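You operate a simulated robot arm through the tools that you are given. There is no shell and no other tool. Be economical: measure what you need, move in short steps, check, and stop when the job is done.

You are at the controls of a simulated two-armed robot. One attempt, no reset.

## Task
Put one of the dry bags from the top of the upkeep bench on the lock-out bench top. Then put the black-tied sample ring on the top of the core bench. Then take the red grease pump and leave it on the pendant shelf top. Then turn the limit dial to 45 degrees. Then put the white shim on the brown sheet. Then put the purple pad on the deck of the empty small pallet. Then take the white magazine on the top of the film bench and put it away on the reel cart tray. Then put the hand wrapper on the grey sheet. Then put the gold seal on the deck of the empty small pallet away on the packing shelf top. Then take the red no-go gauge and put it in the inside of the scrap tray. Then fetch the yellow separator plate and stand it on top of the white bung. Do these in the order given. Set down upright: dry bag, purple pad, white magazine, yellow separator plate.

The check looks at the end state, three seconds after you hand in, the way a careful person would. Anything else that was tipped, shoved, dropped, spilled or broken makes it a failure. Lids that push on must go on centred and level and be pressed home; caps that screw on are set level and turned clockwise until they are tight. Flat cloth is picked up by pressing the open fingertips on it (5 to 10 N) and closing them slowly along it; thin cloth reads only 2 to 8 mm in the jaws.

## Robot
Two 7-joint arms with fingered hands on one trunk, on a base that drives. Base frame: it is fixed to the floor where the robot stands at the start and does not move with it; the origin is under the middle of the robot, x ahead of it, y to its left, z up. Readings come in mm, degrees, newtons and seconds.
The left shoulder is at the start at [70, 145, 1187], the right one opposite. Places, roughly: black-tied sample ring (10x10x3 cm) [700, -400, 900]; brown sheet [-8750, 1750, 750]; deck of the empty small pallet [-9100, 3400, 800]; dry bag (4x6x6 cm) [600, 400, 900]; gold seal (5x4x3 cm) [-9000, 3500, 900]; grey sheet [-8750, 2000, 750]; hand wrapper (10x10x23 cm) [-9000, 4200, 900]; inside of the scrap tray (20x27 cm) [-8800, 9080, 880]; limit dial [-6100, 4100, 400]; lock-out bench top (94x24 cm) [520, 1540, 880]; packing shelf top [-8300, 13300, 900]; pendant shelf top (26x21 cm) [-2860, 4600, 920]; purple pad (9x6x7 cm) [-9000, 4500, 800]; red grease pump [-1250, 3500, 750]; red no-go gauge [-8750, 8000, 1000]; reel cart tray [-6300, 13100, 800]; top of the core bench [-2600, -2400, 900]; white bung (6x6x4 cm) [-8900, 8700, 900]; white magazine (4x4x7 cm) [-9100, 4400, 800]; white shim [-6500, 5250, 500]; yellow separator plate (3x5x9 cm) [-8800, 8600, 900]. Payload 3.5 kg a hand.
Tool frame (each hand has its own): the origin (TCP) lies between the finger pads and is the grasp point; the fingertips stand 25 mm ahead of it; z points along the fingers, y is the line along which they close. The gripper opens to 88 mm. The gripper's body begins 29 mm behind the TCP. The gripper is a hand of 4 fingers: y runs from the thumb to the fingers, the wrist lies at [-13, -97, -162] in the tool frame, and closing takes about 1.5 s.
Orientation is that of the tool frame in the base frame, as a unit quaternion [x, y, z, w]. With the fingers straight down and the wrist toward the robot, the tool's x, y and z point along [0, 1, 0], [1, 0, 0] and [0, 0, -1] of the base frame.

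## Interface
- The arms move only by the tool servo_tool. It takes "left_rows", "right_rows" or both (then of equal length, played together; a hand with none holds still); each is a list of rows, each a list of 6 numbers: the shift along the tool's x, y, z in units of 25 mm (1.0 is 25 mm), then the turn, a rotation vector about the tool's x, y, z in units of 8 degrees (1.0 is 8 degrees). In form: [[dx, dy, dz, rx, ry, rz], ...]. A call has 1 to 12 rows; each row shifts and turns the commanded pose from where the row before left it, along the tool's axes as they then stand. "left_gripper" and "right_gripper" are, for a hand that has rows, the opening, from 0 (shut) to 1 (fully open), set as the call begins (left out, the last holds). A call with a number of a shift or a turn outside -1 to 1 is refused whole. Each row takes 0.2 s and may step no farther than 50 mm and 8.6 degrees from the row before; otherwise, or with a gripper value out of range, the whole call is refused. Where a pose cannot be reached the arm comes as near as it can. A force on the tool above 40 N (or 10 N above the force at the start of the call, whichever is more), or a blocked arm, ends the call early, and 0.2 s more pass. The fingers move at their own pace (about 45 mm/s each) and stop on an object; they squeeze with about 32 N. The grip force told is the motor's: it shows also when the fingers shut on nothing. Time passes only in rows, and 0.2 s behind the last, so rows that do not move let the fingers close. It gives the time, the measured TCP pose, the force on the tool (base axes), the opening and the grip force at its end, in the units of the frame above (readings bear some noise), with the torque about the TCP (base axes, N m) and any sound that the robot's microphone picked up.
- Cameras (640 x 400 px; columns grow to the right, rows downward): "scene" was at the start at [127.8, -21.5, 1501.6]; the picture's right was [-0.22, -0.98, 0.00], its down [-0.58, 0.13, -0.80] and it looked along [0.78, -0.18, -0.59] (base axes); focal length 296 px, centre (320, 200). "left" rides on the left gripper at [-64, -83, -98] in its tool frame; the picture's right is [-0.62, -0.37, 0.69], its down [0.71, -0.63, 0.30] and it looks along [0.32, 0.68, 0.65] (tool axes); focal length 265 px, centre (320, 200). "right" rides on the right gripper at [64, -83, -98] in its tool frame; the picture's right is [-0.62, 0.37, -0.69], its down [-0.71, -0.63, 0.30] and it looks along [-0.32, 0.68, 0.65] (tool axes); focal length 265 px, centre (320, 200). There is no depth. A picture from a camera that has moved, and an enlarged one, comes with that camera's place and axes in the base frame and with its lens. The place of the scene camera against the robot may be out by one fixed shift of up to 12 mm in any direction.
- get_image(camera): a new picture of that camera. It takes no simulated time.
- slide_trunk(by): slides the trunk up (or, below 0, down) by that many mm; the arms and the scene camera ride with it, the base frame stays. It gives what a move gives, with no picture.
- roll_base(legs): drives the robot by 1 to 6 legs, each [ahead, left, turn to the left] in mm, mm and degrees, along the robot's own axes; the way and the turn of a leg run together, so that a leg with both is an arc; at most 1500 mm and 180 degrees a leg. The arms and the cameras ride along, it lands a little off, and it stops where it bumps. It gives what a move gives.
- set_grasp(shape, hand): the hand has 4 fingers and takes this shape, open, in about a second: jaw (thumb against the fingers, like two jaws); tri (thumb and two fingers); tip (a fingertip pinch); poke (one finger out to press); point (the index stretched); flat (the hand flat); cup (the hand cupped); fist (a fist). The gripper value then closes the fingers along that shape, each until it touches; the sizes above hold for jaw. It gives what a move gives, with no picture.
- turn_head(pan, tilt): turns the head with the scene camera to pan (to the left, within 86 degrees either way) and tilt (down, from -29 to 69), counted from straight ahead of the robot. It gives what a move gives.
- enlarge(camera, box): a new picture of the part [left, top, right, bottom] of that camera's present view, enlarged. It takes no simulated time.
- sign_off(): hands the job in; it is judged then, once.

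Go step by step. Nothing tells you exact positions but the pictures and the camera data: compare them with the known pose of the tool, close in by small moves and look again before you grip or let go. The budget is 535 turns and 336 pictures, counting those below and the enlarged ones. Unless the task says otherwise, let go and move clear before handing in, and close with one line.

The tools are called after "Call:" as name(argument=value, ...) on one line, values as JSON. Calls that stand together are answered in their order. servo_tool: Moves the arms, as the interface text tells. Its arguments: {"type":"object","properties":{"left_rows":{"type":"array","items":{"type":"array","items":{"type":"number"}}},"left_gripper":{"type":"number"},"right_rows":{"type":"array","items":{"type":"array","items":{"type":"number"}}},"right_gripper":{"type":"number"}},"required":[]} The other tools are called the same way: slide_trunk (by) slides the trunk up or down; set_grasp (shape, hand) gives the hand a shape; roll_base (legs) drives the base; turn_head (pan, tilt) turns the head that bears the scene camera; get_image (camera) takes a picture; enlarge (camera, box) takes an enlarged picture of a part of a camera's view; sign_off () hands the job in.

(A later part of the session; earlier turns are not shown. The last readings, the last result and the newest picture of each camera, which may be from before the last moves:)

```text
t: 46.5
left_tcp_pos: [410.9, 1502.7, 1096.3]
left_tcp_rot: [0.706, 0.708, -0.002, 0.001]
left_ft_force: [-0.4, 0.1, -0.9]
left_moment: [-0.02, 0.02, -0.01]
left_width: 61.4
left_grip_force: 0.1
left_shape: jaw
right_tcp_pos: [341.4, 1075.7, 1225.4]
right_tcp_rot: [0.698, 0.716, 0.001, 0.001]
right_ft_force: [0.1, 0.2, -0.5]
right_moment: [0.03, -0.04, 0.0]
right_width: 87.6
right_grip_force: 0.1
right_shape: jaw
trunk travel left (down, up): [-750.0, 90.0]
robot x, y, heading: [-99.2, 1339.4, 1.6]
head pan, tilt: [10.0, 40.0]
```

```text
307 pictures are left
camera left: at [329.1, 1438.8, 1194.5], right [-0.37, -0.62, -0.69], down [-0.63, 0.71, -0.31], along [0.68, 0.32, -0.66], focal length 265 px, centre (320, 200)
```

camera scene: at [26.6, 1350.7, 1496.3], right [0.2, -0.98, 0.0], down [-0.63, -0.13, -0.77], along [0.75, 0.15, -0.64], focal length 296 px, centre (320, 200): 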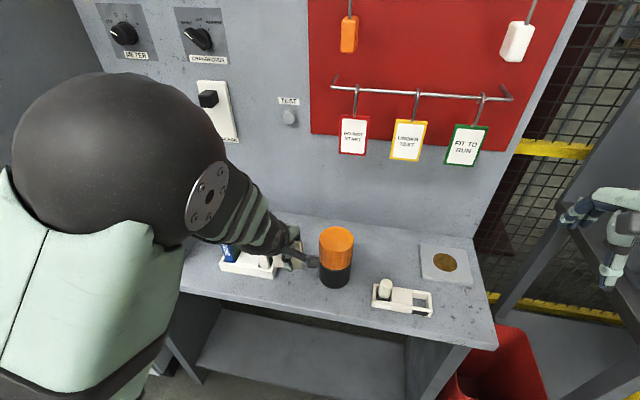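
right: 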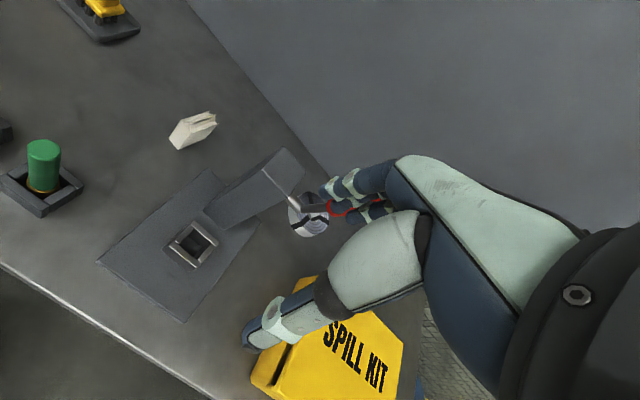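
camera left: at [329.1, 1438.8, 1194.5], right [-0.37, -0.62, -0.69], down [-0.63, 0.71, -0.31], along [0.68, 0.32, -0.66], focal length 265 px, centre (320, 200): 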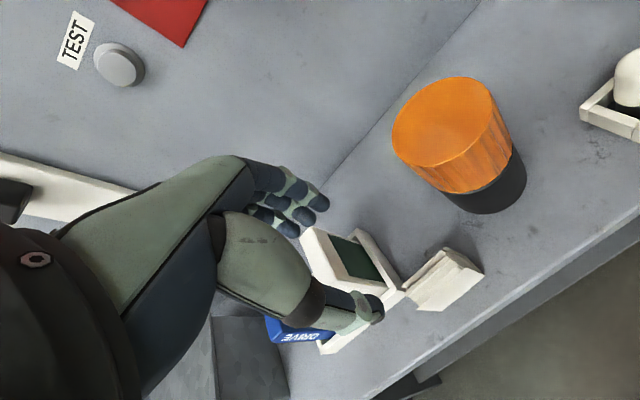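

The dry bag stands on the lock-out bench. Next is the black-tied ring near [728, -423]; I'll drive back to the upkeep bench.

Call:
roll_base(legs=[[-50, 0, -1.6], [0, -1000, 0], [0, -620, 0]])

Call:
turn_head(pan=-10, tilt=35)

Call:
get_image(camera="scene")

```text
t: 55.3
left_tcp_pos: [341.8, -141.3, 1095.6]
left_tcp_rot: [0.72, 0.694, -0.003, 0.001]
left_ft_force: [1.1, 0.9, -0.7]
left_moment: [0.01, 0.0, -0.01]
left_width: 61.3
left_grip_force: 0.0
left_shape: jaw
right_tcp_pos: [254.8, -565.2, 1226.8]
right_tcp_rot: [0.712, 0.702, 0.0, 0.0]
right_ft_force: [0.3, 0.7, -0.1]
right_moment: [-0.04, 0.0, 0.0]
right_width: 87.6
right_grip_force: 0.1
right_shape: jaw
trunk travel left (down, up): [-750.0, 90.0]
robot x, y, heading: [-175.7, -288.9, -0.9]
head pan, tilt: [10.0, 40.0]
```

```text
t: 56.2
left_tcp_pos: [341.5, -142.4, 1096.9]
left_tcp_rot: [0.72, 0.694, -0.002, 0.001]
left_ft_force: [0.4, 0.1, -0.2]
left_moment: [0.02, -0.04, -0.01]
left_width: 61.1
left_grip_force: 0.0
left_shape: jaw
right_tcp_pos: [254.3, -566.6, 1226.7]
right_tcp_rot: [0.712, 0.702, 0.0, 0.0]
right_ft_force: [0.7, 0.3, -0.1]
right_moment: [0.01, 0.03, -0.05]
right_width: 87.6
right_grip_force: 0.0
right_shape: jaw
trunk travel left (down, up): [-750.0, 90.0]
robot x, y, heading: [-174.0, -292.2, -0.6]
head pan, tilt: [-10.0, 35.0]
```

```text
306 pictures are left
camera scene: at [-46.6, -310.3, 1503.8], right [-0.19, -0.98, 0.0], down [-0.56, 0.11, -0.82], along [0.8, -0.15, -0.57], focal length 296 px, centre (320, 200)
```

scene: 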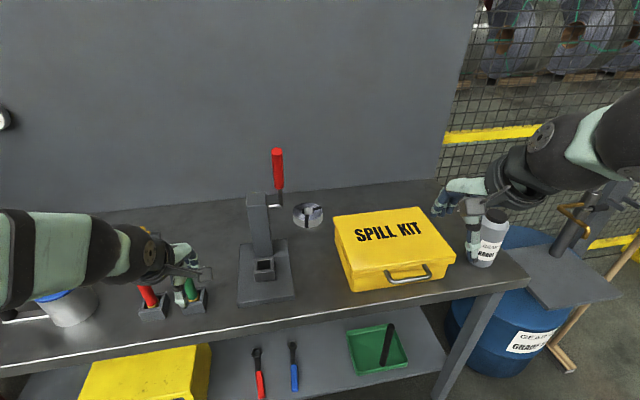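

I'll drive closer ahead and look at the ring enlarged.

Call:
roll_base(legs=[[250, 0, 0.6]])

Call:
turn_head(pan=-12, tilt=45)

Call:
get_image(camera="scene")

Call:
enlarge(camera="scene", box=[270, 140, 430, 240])

```text
t: 58.0
left_tcp_pos: [592.4, -141.6, 1096.4]
left_tcp_rot: [0.718, 0.696, -0.002, 0.003]
left_ft_force: [0.7, 0.6, 0.2]
left_moment: [0.03, 0.01, -0.01]
left_width: 61.4
left_grip_force: 0.0
left_shape: jaw
right_tcp_pos: [506.2, -566.6, 1226.1]
right_tcp_rot: [0.709, 0.705, 0.001, 0.0]
right_ft_force: [-0.2, -0.5, -0.2]
right_moment: [-0.01, -0.02, -0.03]
right_width: 87.8
right_grip_force: 0.0
right_shape: jaw
trunk travel left (down, up): [-750.0, 90.0]
robot x, y, heading: [78.7, -294.4, -0.3]
head pan, tilt: [-10.0, 35.0]
```

```text
t: 58.7
left_tcp_pos: [593.7, -142.6, 1094.9]
left_tcp_rot: [0.718, 0.696, -0.001, 0.001]
left_ft_force: [-0.1, -0.5, 0.9]
left_moment: [0.01, -0.01, 0.01]
left_width: 61.3
left_grip_force: 0.0
left_shape: jaw
right_tcp_pos: [509.5, -567.4, 1226.5]
right_tcp_rot: [0.709, 0.705, 0.0, 0.0]
right_ft_force: [-0.1, 1.1, 0.7]
right_moment: [0.0, 0.03, -0.01]
right_width: 87.6
right_grip_force: 0.0
right_shape: jaw
trunk travel left (down, up): [-750.0, 90.0]
robot x, y, heading: [79.5, -292.1, -0.5]
head pan, tilt: [-12.0, 45.0]
```

```text
305 pictures are left
camera scene: at [199.6, -313.3, 1489.0], right [-0.21, -0.98, 0.0], down [-0.69, 0.15, -0.71], along [0.69, -0.15, -0.71], focal length 296 px, centre (320, 200)
```

scene: 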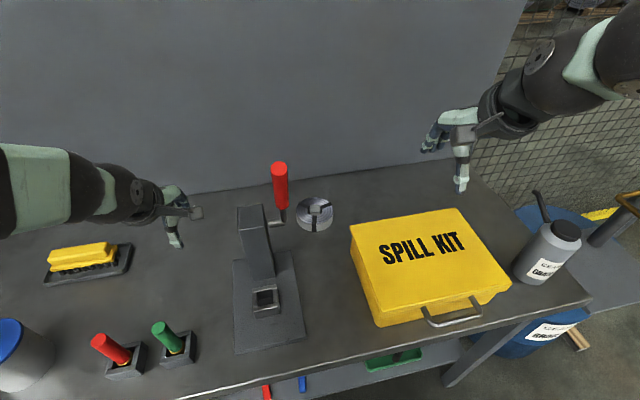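

```text
4.00 times, centred on (350, 190) of scene
camera zoom: at [199.6, -313.3, 1489.0], right [-0.21, -0.98, 0.0], down [-0.69, 0.15, -0.71], along [0.69, -0.15, -0.71], focal length 1185 px, centre (200, 240)
```

zoom: 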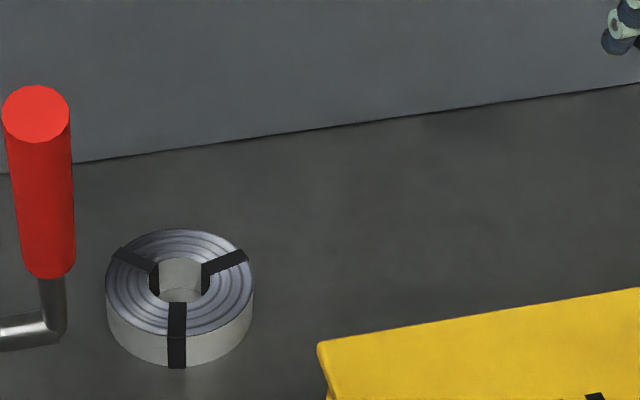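

The ring lies flat behind the press, centre about [732, -415], with its hole about 40 mm wide. My plan is thumb in the hole and fingers on the far rim. I'll bring the right hand above it with a half-open hand and a 10 degree yaw away from the lever.

Call:
servo_tool(right_rows=[[0.5, 0.8, 0.5, 0, 0, -0.21], [0.5, 0.8, 0.5, 0, 0, -0.21], [0.5, 0.8, 0.5, 0, 0, -0.21], [0.5, 0.8, 0.5, 0, 0, -0.21], [0.5, 0.8, 0.5, 0, 0, -0.21], [0.5, 0.8, 0.5, 0, 0, -0.21], [0.5, 0.8, 0.5, 0, 0, 0], [0.3, 0.8, 0.5, 0, 0, 0], [0.3, 0.8, 0.4, 0, 0, 0], [0.2, 0.8, 0, 0, 0, 0], [0, 0, 0, 0, 0, 0]], right_gripper=0.5)

Call:
get_image(camera="right")

Call:
get_image(camera="scene")

```text
t: 61.1
left_tcp_pos: [593.1, -141.6, 1095.1]
left_tcp_rot: [0.717, 0.697, -0.001, 0.001]
left_ft_force: [-0.8, -0.6, -0.2]
left_moment: [0.0, -0.02, 0.01]
left_width: 61.5
left_grip_force: 0.0
left_shape: jaw
right_tcp_pos: [695.8, -437.6, 1117.5]
right_tcp_rot: [0.645, 0.764, 0.0, 0.001]
right_ft_force: [-0.3, -0.5, 0.4]
right_moment: [0.0, 0.0, 0.03]
right_width: 44.2
right_grip_force: 0.1
right_shape: jaw
trunk travel left (down, up): [-750.0, 90.0]
robot x, y, heading: [77.6, -290.6, 0.0]
head pan, tilt: [-12.0, 45.0]
```

```text
303 pictures are left
camera right: at [602.9, -387.5, 1215.0], right [0.47, -0.55, 0.69], down [-0.5, -0.81, -0.31], along [0.73, -0.2, -0.65], focal length 265 px, centre (320, 200)
```

right: 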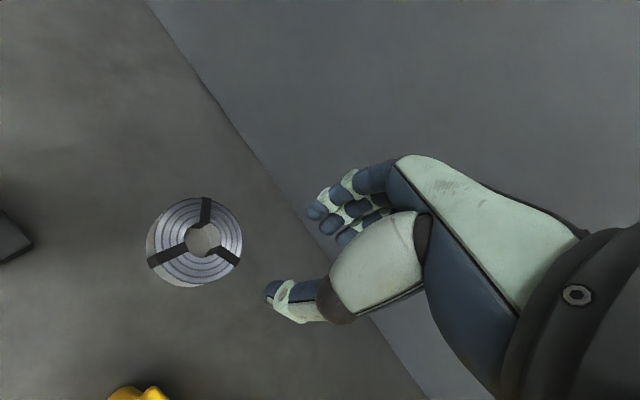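

```text
302 pictures are left
camera scene: at [198.4, -313.7, 1489.0], right [-0.21, -0.98, 0.0], down [-0.69, 0.15, -0.71], along [0.69, -0.15, -0.71], focal length 296 px, centre (320, 200)
```

scene: 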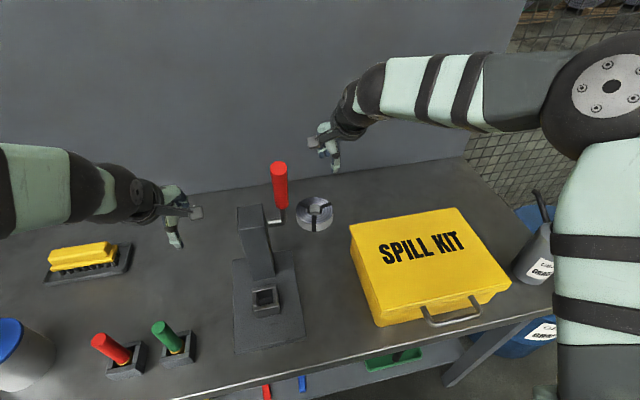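

From the right camera the ring centre is about [738, -412]. I'll go over the far rim and down to z ≈ 980, then look.

Call:
servo_tool(right_rows=[[0.2, 0.8, 0.3, 0, 0, 0], [0.2, 0.8, 0.5, 0, 0, 0], [0.2, 0.8, 1, 0, 0, 0], [0.1, 0.85, 1, 0, 0, 0], [0, 0, 1, 0, 0, 0], [0, 0, 0.8, 0, 0, 0], [0, 0, 0.6, 0, 0, 0], [0, 0, 0.3, 0, 0, 0], [0, 0, 0, 0, 0, 0]])

Call:
get_image(camera="right")

Call:
enlarge(camera="scene", box=[230, 120, 430, 245])

```text
t: 63.1
left_tcp_pos: [592.8, -141.6, 1095.8]
left_tcp_rot: [0.718, 0.696, -0.001, 0.002]
left_ft_force: [0.5, 0.7, -0.3]
left_moment: [0.01, 0.0, 0.0]
left_width: 61.0
left_grip_force: 0.1
left_shape: jaw
right_tcp_pos: [774.7, -405.3, 978.9]
right_tcp_rot: [0.645, 0.764, 0.001, 0.0]
right_ft_force: [-0.7, 0.4, 0.0]
right_moment: [0.05, 0.01, 0.0]
right_width: 44.4
right_grip_force: 0.0
right_shape: jaw
trunk travel left (down, up): [-750.0, 90.0]
robot x, y, heading: [78.0, -293.9, -0.7]
head pan, tilt: [-12.0, 45.0]
```

```text
301 pictures are left
camera right: at [682.0, -355.5, 1076.2], right [0.47, -0.55, 0.69], down [-0.5, -0.81, -0.3], along [0.73, -0.2, -0.65], focal length 265 px, centre (320, 200)
```

right: 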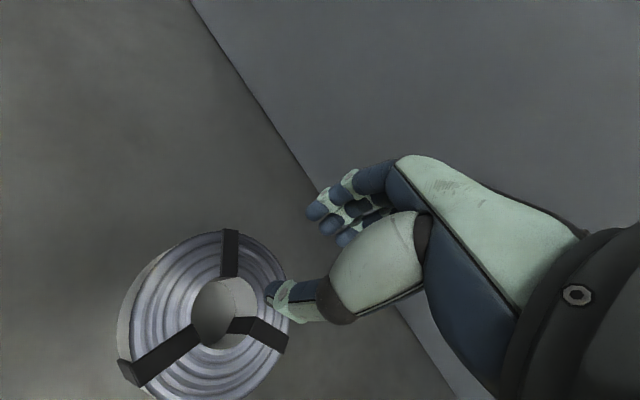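

```text
3.20 times, centred on (330, 182) of scene
camera zoom: at [198.7, -313.2, 1489.0], right [-0.21, -0.98, 0.0], down [-0.69, 0.15, -0.71], along [0.69, -0.15, -0.71], focal length 948 px, centre (288, 256)
```

zoom: 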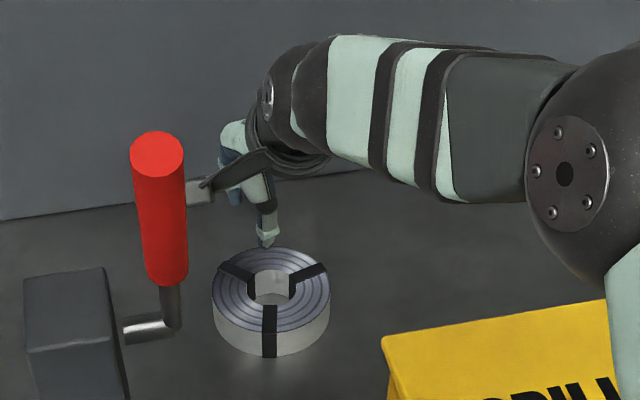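

The handle of the press is well in front of the hand, and the ring centre is confirmed at [739, -412]. I'll descend with the thumb into the hole.

Call:
servo_tool(right_rows=[[0, 0, 0.6, 0, 0, 0], [0, 0, 0.6, 0, 0, 0], [0, 0, 0.5, 0, 0, 0], [0, 0, 0.4, 0, 0, 0], [0, 0, 0, 0, 0, 0]])

Call:
get_image(camera="right")

```text
t: 64.3
left_tcp_pos: [593.0, -141.1, 1094.6]
left_tcp_rot: [0.717, 0.697, -0.002, 0.002]
left_ft_force: [0.1, -0.2, 1.1]
left_moment: [-0.02, -0.01, -0.01]
left_width: 61.4
left_grip_force: 0.1
left_shape: jaw
right_tcp_pos: [773.9, -408.3, 926.3]
right_tcp_rot: [0.645, 0.764, 0.001, 0.001]
right_ft_force: [0.8, 0.9, -0.1]
right_moment: [-0.02, -0.02, -0.03]
right_width: 44.4
right_grip_force: 0.0
right_shape: jaw
trunk travel left (down, up): [-750.0, 90.0]
robot x, y, heading: [80.1, -294.8, -0.3]
head pan, tilt: [-12.0, 45.0]
```

```text
299 pictures are left
camera right: at [681.9, -356.4, 1024.6], right [0.47, -0.55, 0.69], down [-0.5, -0.81, -0.3], along [0.73, -0.2, -0.65], focal length 265 px, centre (320, 200)
```

right: 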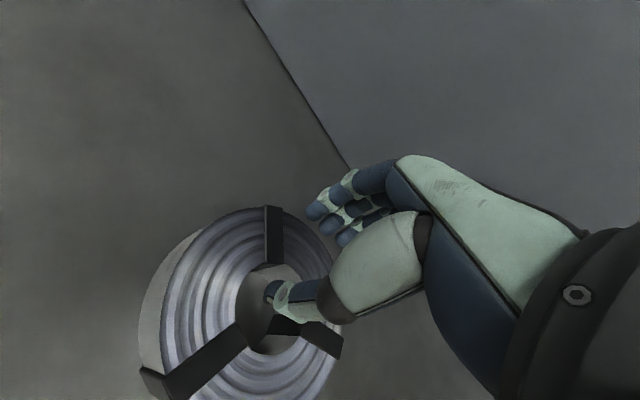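

The thumb is over the hole. I'll continue down about 22 mm.

Call:
servo_tool(right_rows=[[0, 0, 0.3, 0, 0, 0], [0, 0, 0.3, 0, 0, 0], [0, 0, 0.25, 0, 0, 0], [0, 0, 0, 0, 0, 0]])

Call:
get_image(camera="right")

```text
t: 65.3
left_tcp_pos: [593.3, -142.1, 1095.3]
left_tcp_rot: [0.718, 0.696, -0.002, 0.002]
left_ft_force: [0.7, -0.8, 0.1]
left_moment: [0.01, -0.04, 0.01]
left_width: 61.1
left_grip_force: 0.1
left_shape: jaw
right_tcp_pos: [775.0, -406.5, 905.0]
right_tcp_rot: [0.644, 0.765, 0.001, 0.001]
right_ft_force: [0.5, -0.1, 4.2]
right_moment: [0.01, 0.02, 0.03]
right_width: 44.0
right_grip_force: 0.0
right_shape: jaw
trunk travel left (down, up): [-750.0, 90.0]
robot x, y, heading: [77.5, -293.2, -0.3]
head pan, tilt: [-12.0, 45.0]
```

```text
298 pictures are left
camera right: at [681.9, -356.5, 1003.4], right [0.47, -0.55, 0.69], down [-0.5, -0.81, -0.31], along [0.73, -0.2, -0.65], focal length 265 px, centre (320, 200)
```

right: 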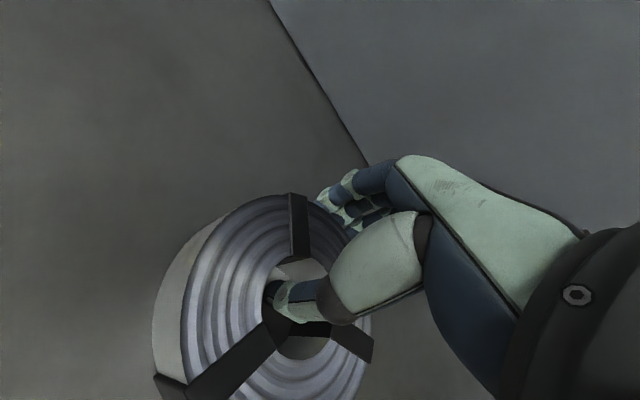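

The tips just touched the table, so the bench top is at about 880. I'll raise 2 mm and close on the rim.

Call:
servo_tool(right_rows=[[0, 0, -0.1, 0, 0, 0], [0, 0, 0, 0, 0, 0]])

Call:
servo_tool(right_rows=[[0, 0, 0, 0, 0, 0], [0, 0, 0, 0, 0, 0], [0, 0, 0, 0, 0, 0], [0, 0, 0, 0, 0, 0], [0, 0, 0, 0, 0, 0], [0, 0, 0, 0, 0, 0]], right_gripper=0)

Call:
get_image(camera="right")

```text
t: 65.9
left_tcp_pos: [592.9, -141.9, 1096.4]
left_tcp_rot: [0.717, 0.697, -0.002, 0.002]
left_ft_force: [0.3, -0.3, -0.2]
left_moment: [0.0, 0.02, -0.03]
left_width: 61.4
left_grip_force: 0.1
left_shape: jaw
right_tcp_pos: [773.4, -408.4, 906.6]
right_tcp_rot: [0.645, 0.764, 0.0, 0.0]
right_ft_force: [-0.1, 0.6, 0.0]
right_moment: [0.0, -0.01, -0.03]
right_width: 44.1
right_grip_force: 0.0
right_shape: jaw
trunk travel left (down, up): [-750.0, 90.0]
robot x, y, heading: [77.7, -293.3, -0.4]
head pan, tilt: [-12.0, 45.0]
```

```text
t: 67.3
left_tcp_pos: [593.3, -142.5, 1094.9]
left_tcp_rot: [0.717, 0.697, -0.002, 0.001]
left_ft_force: [1.3, 1.0, 0.1]
left_moment: [0.02, -0.03, -0.04]
left_width: 61.3
left_grip_force: 0.1
left_shape: jaw
right_tcp_pos: [773.4, -407.7, 907.2]
right_tcp_rot: [0.645, 0.764, 0.001, 0.0]
right_ft_force: [-0.6, 0.1, 0.2]
right_moment: [-0.01, -0.02, 0.06]
right_width: 20.4
right_grip_force: 31.9
right_shape: jaw
trunk travel left (down, up): [-750.0, 90.0]
robot x, y, heading: [73.7, -291.8, -0.3]
head pan, tilt: [-12.0, 45.0]
```

```text
297 pictures are left
camera right: at [681.1, -357.0, 1005.2], right [0.47, -0.55, 0.69], down [-0.5, -0.81, -0.3], along [0.73, -0.2, -0.65], focal length 265 px, centre (320, 200)
```

right: 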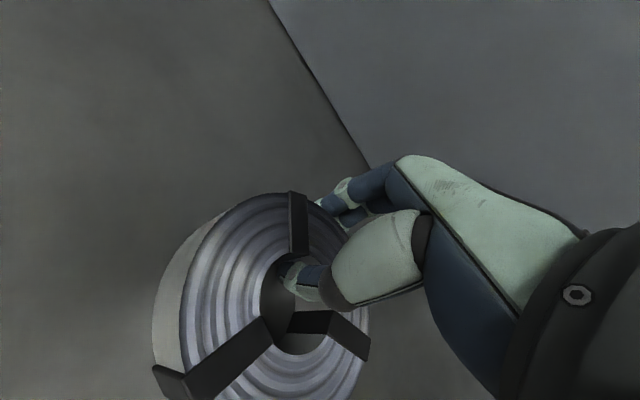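

The rim is gripped. I'll lift straight up and check that the ring comes along.

Call:
servo_tool(right_rows=[[0, 0, -0.3, 0, 0, 0], [0, 0, -0.6, 0, 0, 0], [0, 0, -1, 0, 0, 0], [0, 0, -1, 0, 0, 0], [0, 0, -1, 0, 0, 0], [0, 0, -1, 0, 0, 0], [0, 0, -1, 0, 0, 0], [-0.5, -1, -1, 0, 0, 0], [-0.5, -1, -0.5, 0, 0, 0], [0, 0, 0, 0, 0, 0]])

Call:
get_image(camera="right")

Call:
get_image(camera="scene")

```text
t: 69.5
left_tcp_pos: [594.0, -141.0, 1093.7]
left_tcp_rot: [0.717, 0.697, -0.002, 0.001]
left_ft_force: [0.8, 0.0, 0.2]
left_moment: [-0.03, -0.01, 0.03]
left_width: 61.2
left_grip_force: 0.0
left_shape: jaw
right_tcp_pos: [731.9, -437.3, 1091.4]
right_tcp_rot: [0.645, 0.764, -0.001, -0.001]
right_ft_force: [-0.4, 0.8, -4.6]
right_moment: [-0.02, -0.18, 0.04]
right_width: 20.0
right_grip_force: 31.9
right_shape: jaw
trunk travel left (down, up): [-750.0, 90.0]
robot x, y, heading: [77.2, -294.7, -0.4]
head pan, tilt: [-12.0, 45.0]
```

```text
296 pictures are left
camera right: at [638.9, -386.6, 1190.0], right [0.47, -0.55, 0.69], down [-0.5, -0.81, -0.3], along [0.73, -0.2, -0.65], focal length 265 px, centre (320, 200)
```

right: 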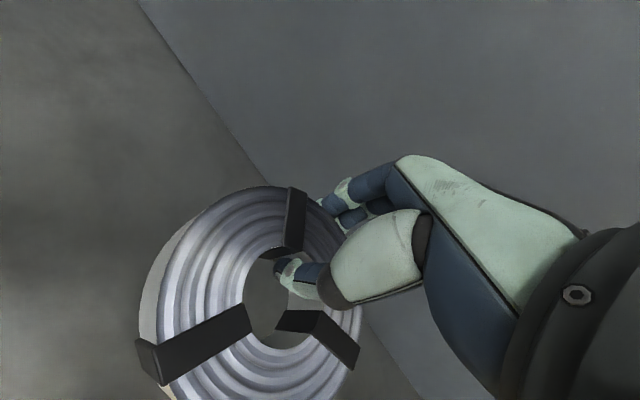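

```text
295 pictures are left
camera scene: at [201.1, -312.8, 1488.8], right [-0.21, -0.98, 0.0], down [-0.69, 0.15, -0.71], along [0.69, -0.15, -0.71], focal length 296 px, centre (320, 200)
```

scene: 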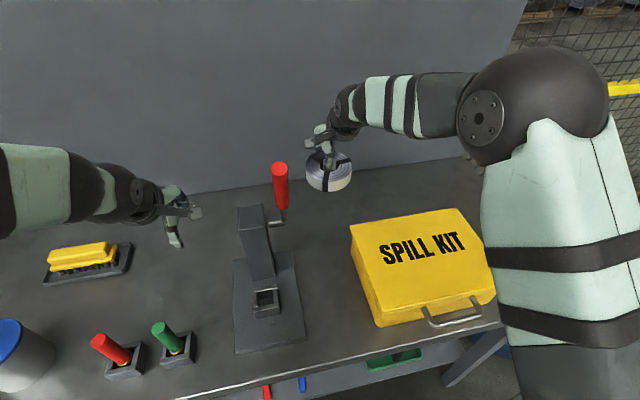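

The ring is held. I'll back off and look around toward the core bench, behind me to the right.

Call:
roll_base(legs=[[-330, 0, 0]])

Call:
turn_head(pan=-86, tilt=20)

Call:
get_image(camera="scene")

```text
t: 71.7
left_tcp_pos: [265.7, -140.7, 1094.3]
left_tcp_rot: [0.718, 0.696, -0.003, 0.001]
left_ft_force: [-0.8, 0.4, 0.2]
left_moment: [0.0, 0.0, -0.02]
left_width: 61.4
left_grip_force: 0.2
left_shape: jaw
right_tcp_pos: [403.2, -435.9, 1091.0]
right_tcp_rot: [0.645, 0.764, -0.001, 0.0]
right_ft_force: [-0.7, 0.3, -4.5]
right_moment: [-0.01, -0.14, 0.0]
right_width: 20.1
right_grip_force: 31.9
right_shape: jaw
trunk travel left (down, up): [-750.0, 90.0]
robot x, y, heading: [-254.2, -288.8, -0.8]
head pan, tilt: [-12.0, 45.0]
```

```text
t: 73.2
left_tcp_pos: [264.5, -139.8, 1095.8]
left_tcp_rot: [0.719, 0.695, -0.002, 0.001]
left_ft_force: [0.1, 0.3, -0.4]
left_moment: [0.0, 0.01, 0.01]
left_width: 61.3
left_grip_force: 0.0
left_shape: jaw
right_tcp_pos: [402.3, -436.3, 1092.3]
right_tcp_rot: [0.646, 0.764, 0.0, 0.0]
right_ft_force: [-0.1, 0.6, -4.7]
right_moment: [0.02, -0.13, 0.01]
right_width: 20.1
right_grip_force: 32.6
right_shape: jaw
trunk travel left (down, up): [-750.0, 90.0]
robot x, y, heading: [-254.2, -294.1, -0.5]
head pan, tilt: [-85.9, 20.0]
```

```text
294 pictures are left
camera scene: at [-202.9, -386.4, 1527.6], right [-1.0, -0.06, 0.0], down [-0.02, 0.34, -0.94], along [0.06, -0.94, -0.34], focal length 296 px, centre (320, 200)
```

scene: 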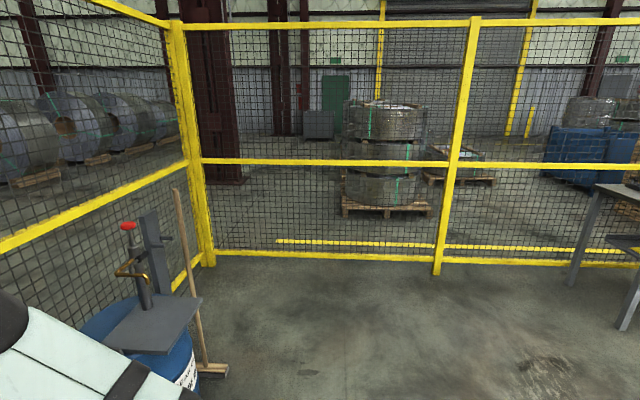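

The core bench seems to be at the right edge, by the fence. I'll turn right 90 degrees and look again.

Call:
roll_base(legs=[[0, 0, -90]])

Call:
turn_head(pan=-45, tilt=25)

Call:
get_image(camera="scene")

```text
t: 77.4
left_tcp_pos: [-100.2, -807.5, 1095.7]
left_tcp_rot: [1.0, -0.014, -0.003, -0.001]
left_ft_force: [-1.0, -0.2, -0.5]
left_moment: [0.0, 0.01, 0.0]
left_width: 61.4
left_grip_force: 0.0
left_shape: jaw
right_tcp_pos: [-394.9, -945.7, 1091.6]
right_tcp_rot: [0.996, 0.085, 0.001, 0.0]
right_ft_force: [0.4, 0.3, -4.0]
right_moment: [-0.13, -0.04, 0.0]
right_width: 19.8
right_grip_force: 31.9
right_shape: jaw
trunk travel left (down, up): [-750.0, 90.0]
robot x, y, heading: [-250.1, -292.3, -90.4]
head pan, tilt: [-85.9, 20.0]
```

```text
t: 78.5
left_tcp_pos: [-101.1, -808.0, 1096.5]
left_tcp_rot: [1.0, -0.015, -0.002, -0.001]
left_ft_force: [0.0, -0.5, -0.3]
left_moment: [0.0, 0.0, -0.02]
left_width: 61.4
left_grip_force: 0.0
left_shape: jaw
right_tcp_pos: [-395.6, -944.7, 1091.7]
right_tcp_rot: [0.996, 0.085, 0.0, 0.0]
right_ft_force: [-0.4, 0.4, -4.3]
right_moment: [-0.15, 0.02, -0.02]
right_width: 20.0
right_grip_force: 32.0
right_shape: jaw
trunk travel left (down, up): [-750.0, 90.0]
robot x, y, heading: [-253.2, -291.8, -90.1]
head pan, tilt: [-45.0, 25.0]
```

```text
293 pictures are left
camera scene: at [-325.9, -408.7, 1519.5], right [-0.7, 0.71, 0.0], down [0.3, 0.3, -0.91], along [-0.64, -0.64, -0.42], focal length 296 px, centre (320, 200)
```

scene: 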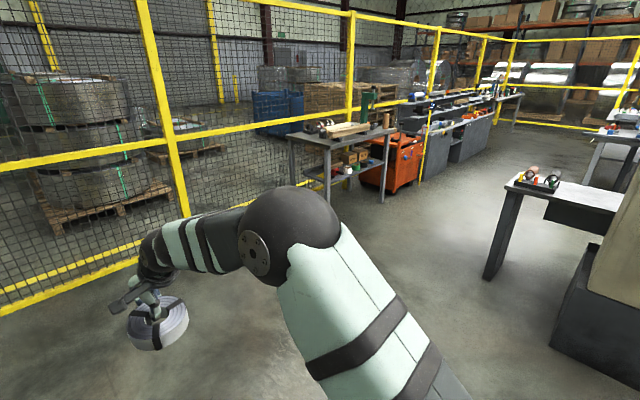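

The core bench is at about [-2520, -2320], its near corner around [-2120, -2080]. I'll drive ahead and then to the right to stand before it.

Call:
roll_base(legs=[[1000, 0, 0], [0, -1000, 0], [0, -900, 0]])

Call:
turn_head(pan=-15, tilt=35)

Call:
get_image(camera="scene")

```text
t: 92.5
left_tcp_pos: [-1992.9, -1734.9, 1095.2]
left_tcp_rot: [1.0, -0.026, -0.003, -0.001]
left_ft_force: [-0.6, -0.1, -0.4]
left_moment: [0.03, -0.02, 0.02]
left_width: 61.4
left_grip_force: 0.1
left_shape: jaw
right_tcp_pos: [-2290.4, -1865.2, 1091.7]
right_tcp_rot: [0.997, 0.073, 0.0, 0.001]
right_ft_force: [0.6, 0.4, -4.4]
right_moment: [-0.13, -0.01, 0.02]
right_width: 19.7
right_grip_force: 31.8
right_shape: jaw
trunk travel left (down, up): [-750.0, 90.0]
robot x, y, heading: [-2136.2, -1212.9, -91.5]
head pan, tilt: [-45.0, 25.0]
```

```text
t: 93.5
left_tcp_pos: [-1992.8, -1734.5, 1094.0]
left_tcp_rot: [1.0, -0.026, -0.002, -0.002]
left_ft_force: [-0.2, 0.1, 0.2]
left_moment: [0.0, 0.03, -0.01]
left_width: 61.1
left_grip_force: 0.0
left_shape: jaw
right_tcp_pos: [-2291.4, -1865.5, 1091.7]
right_tcp_rot: [0.997, 0.074, 0.001, 0.0]
right_ft_force: [0.0, 0.2, -4.0]
right_moment: [-0.14, 0.06, 0.01]
right_width: 20.1
right_grip_force: 32.1
right_shape: jaw
trunk travel left (down, up): [-750.0, 90.0]
robot x, y, heading: [-2133.1, -1215.3, -91.4]
head pan, tilt: [-15.0, 35.0]
```

```text
292 pictures are left
camera scene: at [-2167.7, -1352.6, 1503.7], right [-0.96, 0.29, 0.0], down [0.16, 0.55, -0.82], along [-0.23, -0.78, -0.57], focal length 296 px, centre (320, 200)
```

scene: 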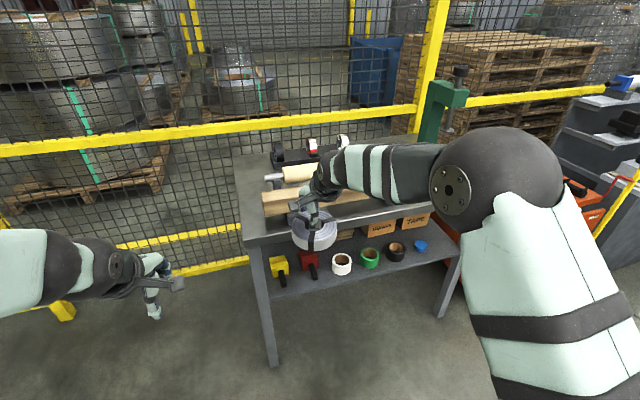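

The bench begins at x ≈ -2130, with its near edge at y ≈ -2070. My arm hides the middle, so I'll move right and look again.

Call:
roll_base(legs=[[0, -350, 1.4]])

Call:
turn_head(pan=0, tilt=35)

Call:
get_image(camera="scene")

Call:
get_image(camera="left")

```text
t: 95.8
left_tcp_pos: [-2335.7, -1725.6, 1095.3]
left_tcp_rot: [1.0, -0.013, -0.003, -0.002]
left_ft_force: [0.0, 0.0, -1.1]
left_moment: [-0.05, 0.0, 0.02]
left_width: 61.3
left_grip_force: 0.1
left_shape: jaw
right_tcp_pos: [-2631.7, -1863.9, 1092.0]
right_tcp_rot: [0.996, 0.086, -0.002, 0.0]
right_ft_force: [-0.4, -0.4, -5.3]
right_moment: [-0.15, 0.0, 0.03]
right_width: 20.0
right_grip_force: 32.0
right_shape: jaw
trunk travel left (down, up): [-750.0, 90.0]
robot x, y, heading: [-2490.1, -1208.0, -90.0]
head pan, tilt: [-15.0, 35.0]
```

```text
t: 96.5
left_tcp_pos: [-2340.0, -1725.3, 1094.7]
left_tcp_rot: [1.0, -0.013, -0.001, 0.0]
left_ft_force: [0.4, -0.3, 0.1]
left_moment: [0.01, 0.01, -0.01]
left_width: 61.1
left_grip_force: 0.0
left_shape: jaw
right_tcp_pos: [-2633.1, -1862.5, 1091.5]
right_tcp_rot: [0.996, 0.087, -0.001, 0.0]
right_ft_force: [0.1, -0.4, -3.4]
right_moment: [-0.17, -0.01, 0.03]
right_width: 20.0
right_grip_force: 31.9
right_shape: jaw
trunk travel left (down, up): [-750.0, 90.0]
robot x, y, heading: [-2490.2, -1207.9, -90.0]
head pan, tilt: [0.0, 35.0]
```

```text
291 pictures are left
camera scene: at [-2499.2, -1350.5, 1503.7], right [-1.0, 0.01, 0.0], down [0.0, 0.57, -0.82], along [0.0, -0.82, -0.57], focal length 296 px, centre (320, 200)
```

scene: 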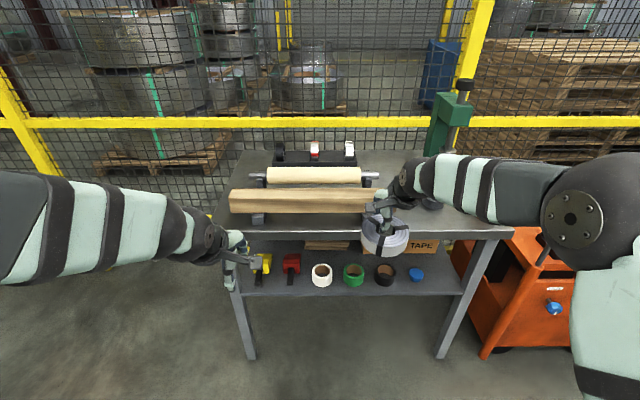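

```text
290 pictures are left
camera left: at [-2398.8, -1640.4, 1193.7], right [-0.61, 0.39, -0.69], down [0.73, 0.61, -0.31], along [0.3, -0.69, -0.66], focal length 265 px, centre (320, 200)
```

left: 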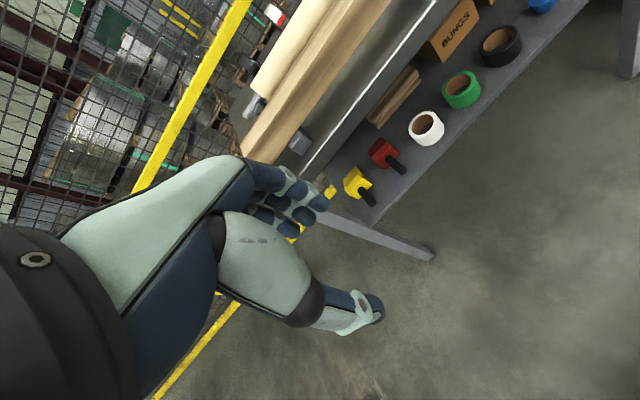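

A beam fills the front of the bench on the left; the right part may be free. I'll check with the right camera.

Call:
get_image(camera="right")

```text
289 pictures are left
camera right: at [-2583.6, -1768.9, 1189.9], right [-0.55, -0.47, 0.69], down [-0.81, 0.5, -0.3], along [-0.2, -0.73, -0.65], focal length 265 px, centre (320, 200)
```

right: 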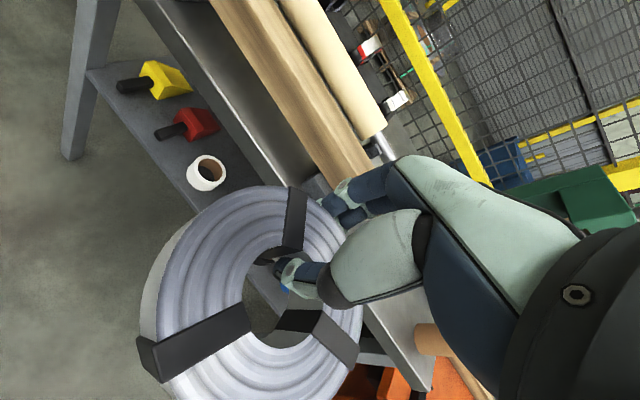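

I'll shift the robot 250 mm right so the bench's right part falls between the hands.

Call:
roll_base(legs=[[0, -280, 0]])

Call:
get_image(camera="scene")

```text
t: 98.5
left_tcp_pos: [-2626.9, -1724.4, 1094.3]
left_tcp_rot: [1.0, -0.015, -0.002, -0.002]
left_ft_force: [0.7, -1.0, 0.6]
left_moment: [0.01, 0.0, 0.0]
left_width: 61.3
left_grip_force: 0.0
left_shape: jaw
right_tcp_pos: [-2922.1, -1860.1, 1091.0]
right_tcp_rot: [0.996, 0.084, 0.0, -0.001]
right_ft_force: [0.9, 0.2, -4.5]
right_moment: [-0.16, 0.01, -0.01]
right_width: 19.9
right_grip_force: 31.8
right_shape: jaw
trunk travel left (down, up): [-750.0, 90.0]
robot x, y, heading: [-2779.1, -1207.9, -90.7]
head pan, tilt: [0.0, 35.0]
```

```text
288 pictures are left
camera scene: at [-2785.2, -1348.4, 1503.7], right [-1.0, 0.01, 0.0], down [0.0, 0.57, -0.82], along [-0.01, -0.82, -0.57], focal length 296 px, centre (320, 200)
```

scene: 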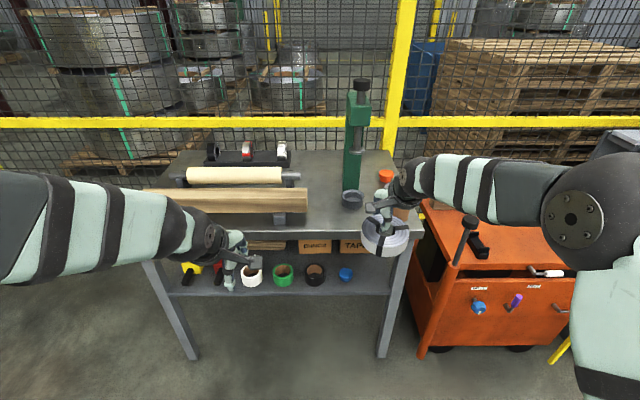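

Now it's clear: the free spot is between the beam's end (x ≈ -2750) and the green press, centred near [-2822, -2112]. I'll drive left and ahead, with the hands staying high.

Call:
roll_base(legs=[[0, 105, 0.7], [270, 0, 0]])

Call:
get_image(camera="right")

Call:
turn_head(pan=-8, tilt=50)

Call:
get_image(camera="scene")

```text
t: 101.2
left_tcp_pos: [-2515.9, -1990.0, 1095.9]
left_tcp_rot: [1.0, -0.01, -0.003, -0.001]
left_ft_force: [-0.2, 0.3, -0.3]
left_moment: [0.01, -0.01, 0.0]
left_width: 61.2
left_grip_force: 0.0
left_shape: jaw
right_tcp_pos: [-2809.5, -2129.6, 1094.5]
right_tcp_rot: [0.996, 0.089, -0.001, 0.0]
right_ft_force: [0.1, -0.5, -3.4]
right_moment: [-0.15, -0.03, 0.0]
right_width: 20.0
right_grip_force: 32.1
right_shape: jaw
trunk travel left (down, up): [-750.0, 90.0]
robot x, y, heading: [-2671.5, -1474.0, -90.0]
head pan, tilt: [0.0, 35.0]
```

```text
287 pictures are left
camera right: at [-2761.7, -2035.2, 1191.0], right [-0.54, -0.47, 0.69], down [-0.82, 0.49, -0.3], along [-0.2, -0.73, -0.65], focal length 265 px, centre (320, 200)
```

right: 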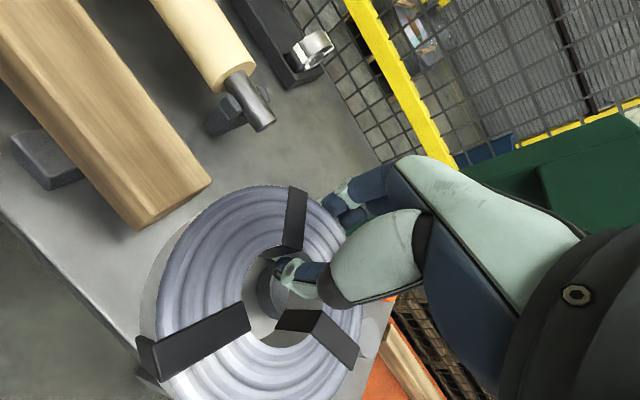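

```text
t: 102.0
left_tcp_pos: [-2517.0, -1992.6, 1094.8]
left_tcp_rot: [1.0, -0.01, -0.002, -0.001]
left_ft_force: [0.8, -0.4, 0.4]
left_moment: [-0.02, 0.0, 0.02]
left_width: 61.4
left_grip_force: 0.1
left_shape: jaw
right_tcp_pos: [-2810.8, -2132.0, 1091.7]
right_tcp_rot: [0.996, 0.089, 0.0, -0.001]
right_ft_force: [-1.0, 0.6, -4.1]
right_moment: [-0.17, -0.01, 0.01]
right_width: 19.7
right_grip_force: 31.8
right_shape: jaw
trunk travel left (down, up): [-750.0, 90.0]
robot x, y, heading: [-2671.8, -1473.1, -89.7]
head pan, tilt: [-8.0, 50.0]
```

```text
286 pictures are left
camera scene: at [-2690.6, -1607.2, 1481.9], right [-0.99, 0.14, 0.0], down [0.11, 0.76, -0.64], along [-0.09, -0.64, -0.77], focal length 296 px, centre (320, 200)
```

scene: 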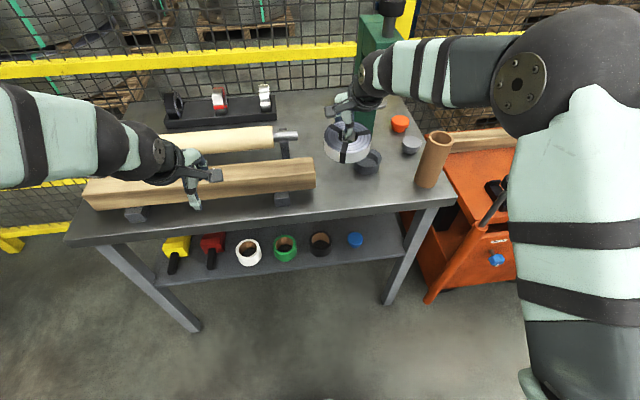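

The beam ends at x ≈ -2741 and the table edge is at y ≈ -2062. I'll centre the ring at [-2825, -2125] and lower it to near the top.

Call:
servo_tool(right_rows=[[-0.24, 0.5, 0, 0, 0, 0], [-0.24, 0.55, 0, 0, 0, 0], [0, 0, 0.9, 0, 0, 0], [0, 0, 0.9, 0, 0, 0], [0, 0, 0.9, 0, 0, 0], [0, 0, 0.9, 0, 0, 0], [0, 0, 0.9, 0, 0, 0], [0, 0, 0.8, 0, 0, 0], [0, 0, 0.7, 0, 0, 0], [0, 0, 0.4, 0, 0, 0], [0, 0, 0, 0, 0, 0]])

Call:
get_image(camera="right")

Call:
enlarge(camera="scene", box=[260, 80, 460, 205])

```text
t: 104.4
left_tcp_pos: [-2517.4, -1992.6, 1095.1]
left_tcp_rot: [1.0, -0.01, -0.003, -0.001]
left_ft_force: [0.4, 0.4, 1.0]
left_moment: [0.01, -0.03, 0.01]
left_width: 61.2
left_grip_force: 0.0
left_shape: jaw
right_tcp_pos: [-2817.8, -2160.0, 931.9]
right_tcp_rot: [0.996, 0.089, 0.0, 0.0]
right_ft_force: [0.3, -0.6, -4.8]
right_moment: [-0.12, -0.01, 0.03]
right_width: 19.9
right_grip_force: 32.2
right_shape: jaw
trunk travel left (down, up): [-750.0, 90.0]
robot x, y, heading: [-2671.2, -1475.2, -89.9]
head pan, tilt: [-8.0, 50.0]
```

```text
285 pictures are left
camera right: at [-2769.3, -2064.7, 1030.8], right [-0.54, -0.47, 0.69], down [-0.82, 0.49, -0.3], along [-0.2, -0.73, -0.65], focal length 265 px, centre (320, 200)
```

right: 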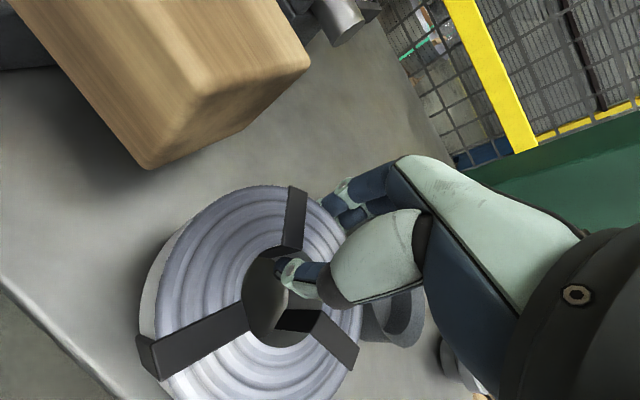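

```text
3.20 times, centred on (360, 142) of scene
camera zoom: at [-2690.5, -1606.2, 1482.0], right [-0.99, 0.14, 0.0], down [0.11, 0.76, -0.64], along [-0.09, -0.64, -0.77], focal length 948 px, centre (192, 384)
```

zoom: 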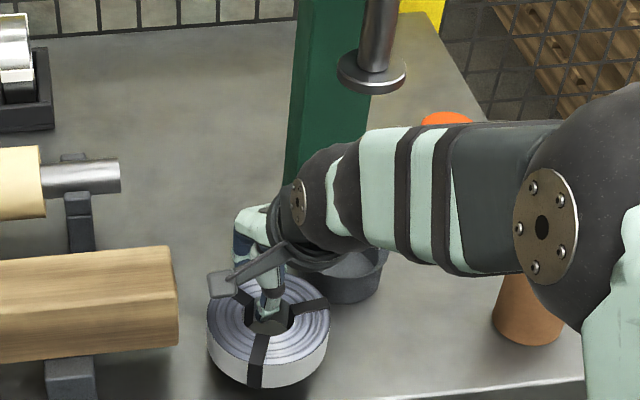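

The spot looks right. I'll lower in small steps until contact.

Call:
servo_tool(right_rows=[[0, 0, 0.2, 0, 0, 0], [0, 0, 0.2, 0, 0, 0], [0, 0, 0.2, 0, 0, 0], [0, 0, 0.1, 0, 0, 0], [0, 0, 0.1, 0, 0, 0], [0, 0, 0, 0, 0, 0]])

Call:
servo_tool(right_rows=[[0, 0, 0.1, 0, 0, 0], [0, 0, 0.1, 0, 0, 0]])

```text
t: 105.8
left_tcp_pos: [-2516.8, -1993.0, 1095.3]
left_tcp_rot: [1.0, -0.011, -0.004, 0.0]
left_ft_force: [0.2, -0.2, -0.1]
left_moment: [-0.03, 0.0, 0.02]
left_width: 61.0
left_grip_force: 0.2
left_shape: jaw
right_tcp_pos: [-2816.8, -2159.0, 912.8]
right_tcp_rot: [0.996, 0.088, 0.0, 0.0]
right_ft_force: [-0.2, 0.2, -3.5]
right_moment: [-0.08, 0.03, 0.02]
right_width: 19.6
right_grip_force: 32.1
right_shape: jaw
trunk travel left (down, up): [-750.0, 90.0]
robot x, y, heading: [-2670.5, -1476.3, -90.0]
head pan, tilt: [-8.0, 50.0]
```

```text
t: 106.4
left_tcp_pos: [-2516.4, -1991.5, 1093.8]
left_tcp_rot: [1.0, -0.01, -0.003, -0.001]
left_ft_force: [-0.4, -0.3, -0.6]
left_moment: [0.01, -0.02, -0.02]
left_width: 61.4
left_grip_force: 0.1
left_shape: jaw
right_tcp_pos: [-2817.3, -2158.6, 908.0]
right_tcp_rot: [0.996, 0.089, 0.0, 0.0]
right_ft_force: [-0.2, -0.8, -1.7]
right_moment: [0.01, 0.0, -0.04]
right_width: 19.6
right_grip_force: 31.8
right_shape: jaw
trunk travel left (down, up): [-750.0, 90.0]
robot x, y, heading: [-2670.7, -1477.0, -90.1]
head pan, tilt: [-8.0, 50.0]
```

The ring now rests on the bench (its weight is off the hand). I'll open to 44 mm.

Call:
servo_tool(right_rows=[[0, 0, 0.03, 0, 0, 0], [0, 0, 0, 0, 0, 0]])

Call:
servo_tool(right_rows=[[0, 0, 0, 0, 0, 0], [0, 0, 0, 0, 0, 0], [0, 0, 0, 0, 0, 0], [0, 0, 0, 0, 0, 0]], right_gripper=0.48)

Call:
get_image(camera="right")

```text
t: 107.0
left_tcp_pos: [-2516.8, -1991.5, 1095.8]
left_tcp_rot: [1.0, -0.01, -0.003, -0.001]
left_ft_force: [-0.1, -0.3, -0.3]
left_moment: [-0.01, 0.0, 0.0]
left_width: 61.2
left_grip_force: 0.1
left_shape: jaw
right_tcp_pos: [-2819.7, -2159.7, 906.8]
right_tcp_rot: [0.996, 0.089, 0.0, 0.0]
right_ft_force: [0.2, 0.4, -2.5]
right_moment: [0.06, 0.03, -0.01]
right_width: 19.7
right_grip_force: 31.3
right_shape: jaw
trunk travel left (down, up): [-750.0, 90.0]
robot x, y, heading: [-2676.7, -1473.7, -90.0]
head pan, tilt: [-8.0, 50.0]
```

```text
t: 108.0
left_tcp_pos: [-2516.7, -1991.2, 1095.9]
left_tcp_rot: [1.0, -0.01, -0.003, -0.001]
left_ft_force: [-0.5, 0.3, 0.6]
left_moment: [-0.01, 0.01, 0.02]
left_width: 61.2
left_grip_force: 0.1
left_shape: jaw
right_tcp_pos: [-2818.4, -2160.1, 906.8]
right_tcp_rot: [0.996, 0.089, 0.001, 0.0]
right_ft_force: [-0.5, -0.9, 0.8]
right_moment: [0.01, 0.0, 0.0]
right_width: 41.8
right_grip_force: 0.1
right_shape: jaw
trunk travel left (down, up): [-750.0, 90.0]
robot x, y, heading: [-2676.1, -1473.3, -90.1]
head pan, tilt: [-8.0, 50.0]
```

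```text
283 pictures are left
camera right: at [-2769.8, -2064.3, 1005.6], right [-0.54, -0.47, 0.69], down [-0.82, 0.49, -0.3], along [-0.2, -0.73, -0.65], focal length 265 px, centre (320, 200)
```

right: 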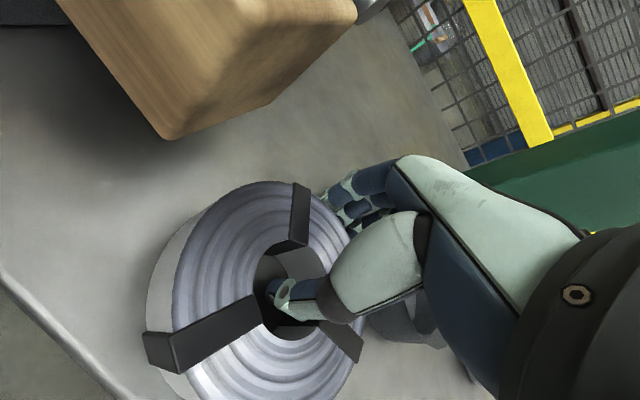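

The ring is free and flat. I'll lift straight up.

Call:
servo_tool(right_rows=[[0, 0, -0.3, 0, 0, 0], [0, 0, -0.6, 0, 0, 0], [0, 0, -1, 0, 0, 0], [0, 0, -1, 0, 0, 0], [0, 0, -1, 0, 0, 0], [0, 0, -1, 0, 0, 0], [0, 0, -1, 0, 0, 0], [0, 0, -1, 0, 0, 0]])

Call:
get_image(camera="right")

```text
t: 109.8
left_tcp_pos: [-2515.6, -1991.3, 1095.4]
left_tcp_rot: [1.0, -0.011, -0.002, 0.0]
left_ft_force: [0.3, -0.1, 0.6]
left_moment: [0.0, -0.03, 0.01]
left_width: 61.4
left_grip_force: 0.0
left_shape: jaw
right_tcp_pos: [-2817.3, -2159.2, 1078.0]
right_tcp_rot: [0.996, 0.088, 0.0, 0.0]
right_ft_force: [-1.2, 0.5, 0.6]
right_moment: [-0.01, 0.01, 0.01]
right_width: 42.1
right_grip_force: 0.0
right_shape: jaw
trunk travel left (down, up): [-750.0, 90.0]
robot x, y, heading: [-2669.5, -1475.6, -89.8]
head pan, tilt: [-8.0, 50.0]
```

```text
282 pictures are left
camera right: at [-2769.0, -2064.3, 1175.8], right [-0.54, -0.47, 0.69], down [-0.82, 0.49, -0.3], along [-0.2, -0.73, -0.65], focal length 265 px, centre (320, 200)
```

right: 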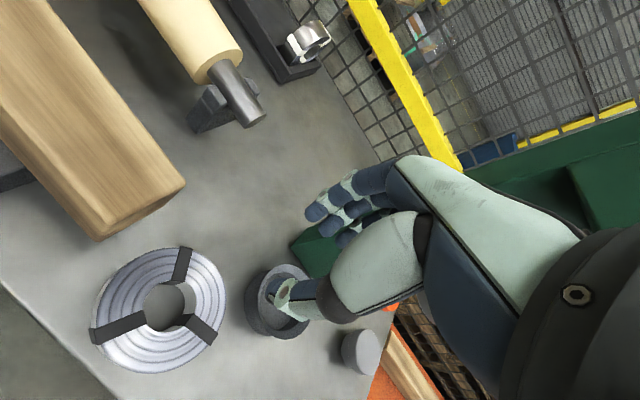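

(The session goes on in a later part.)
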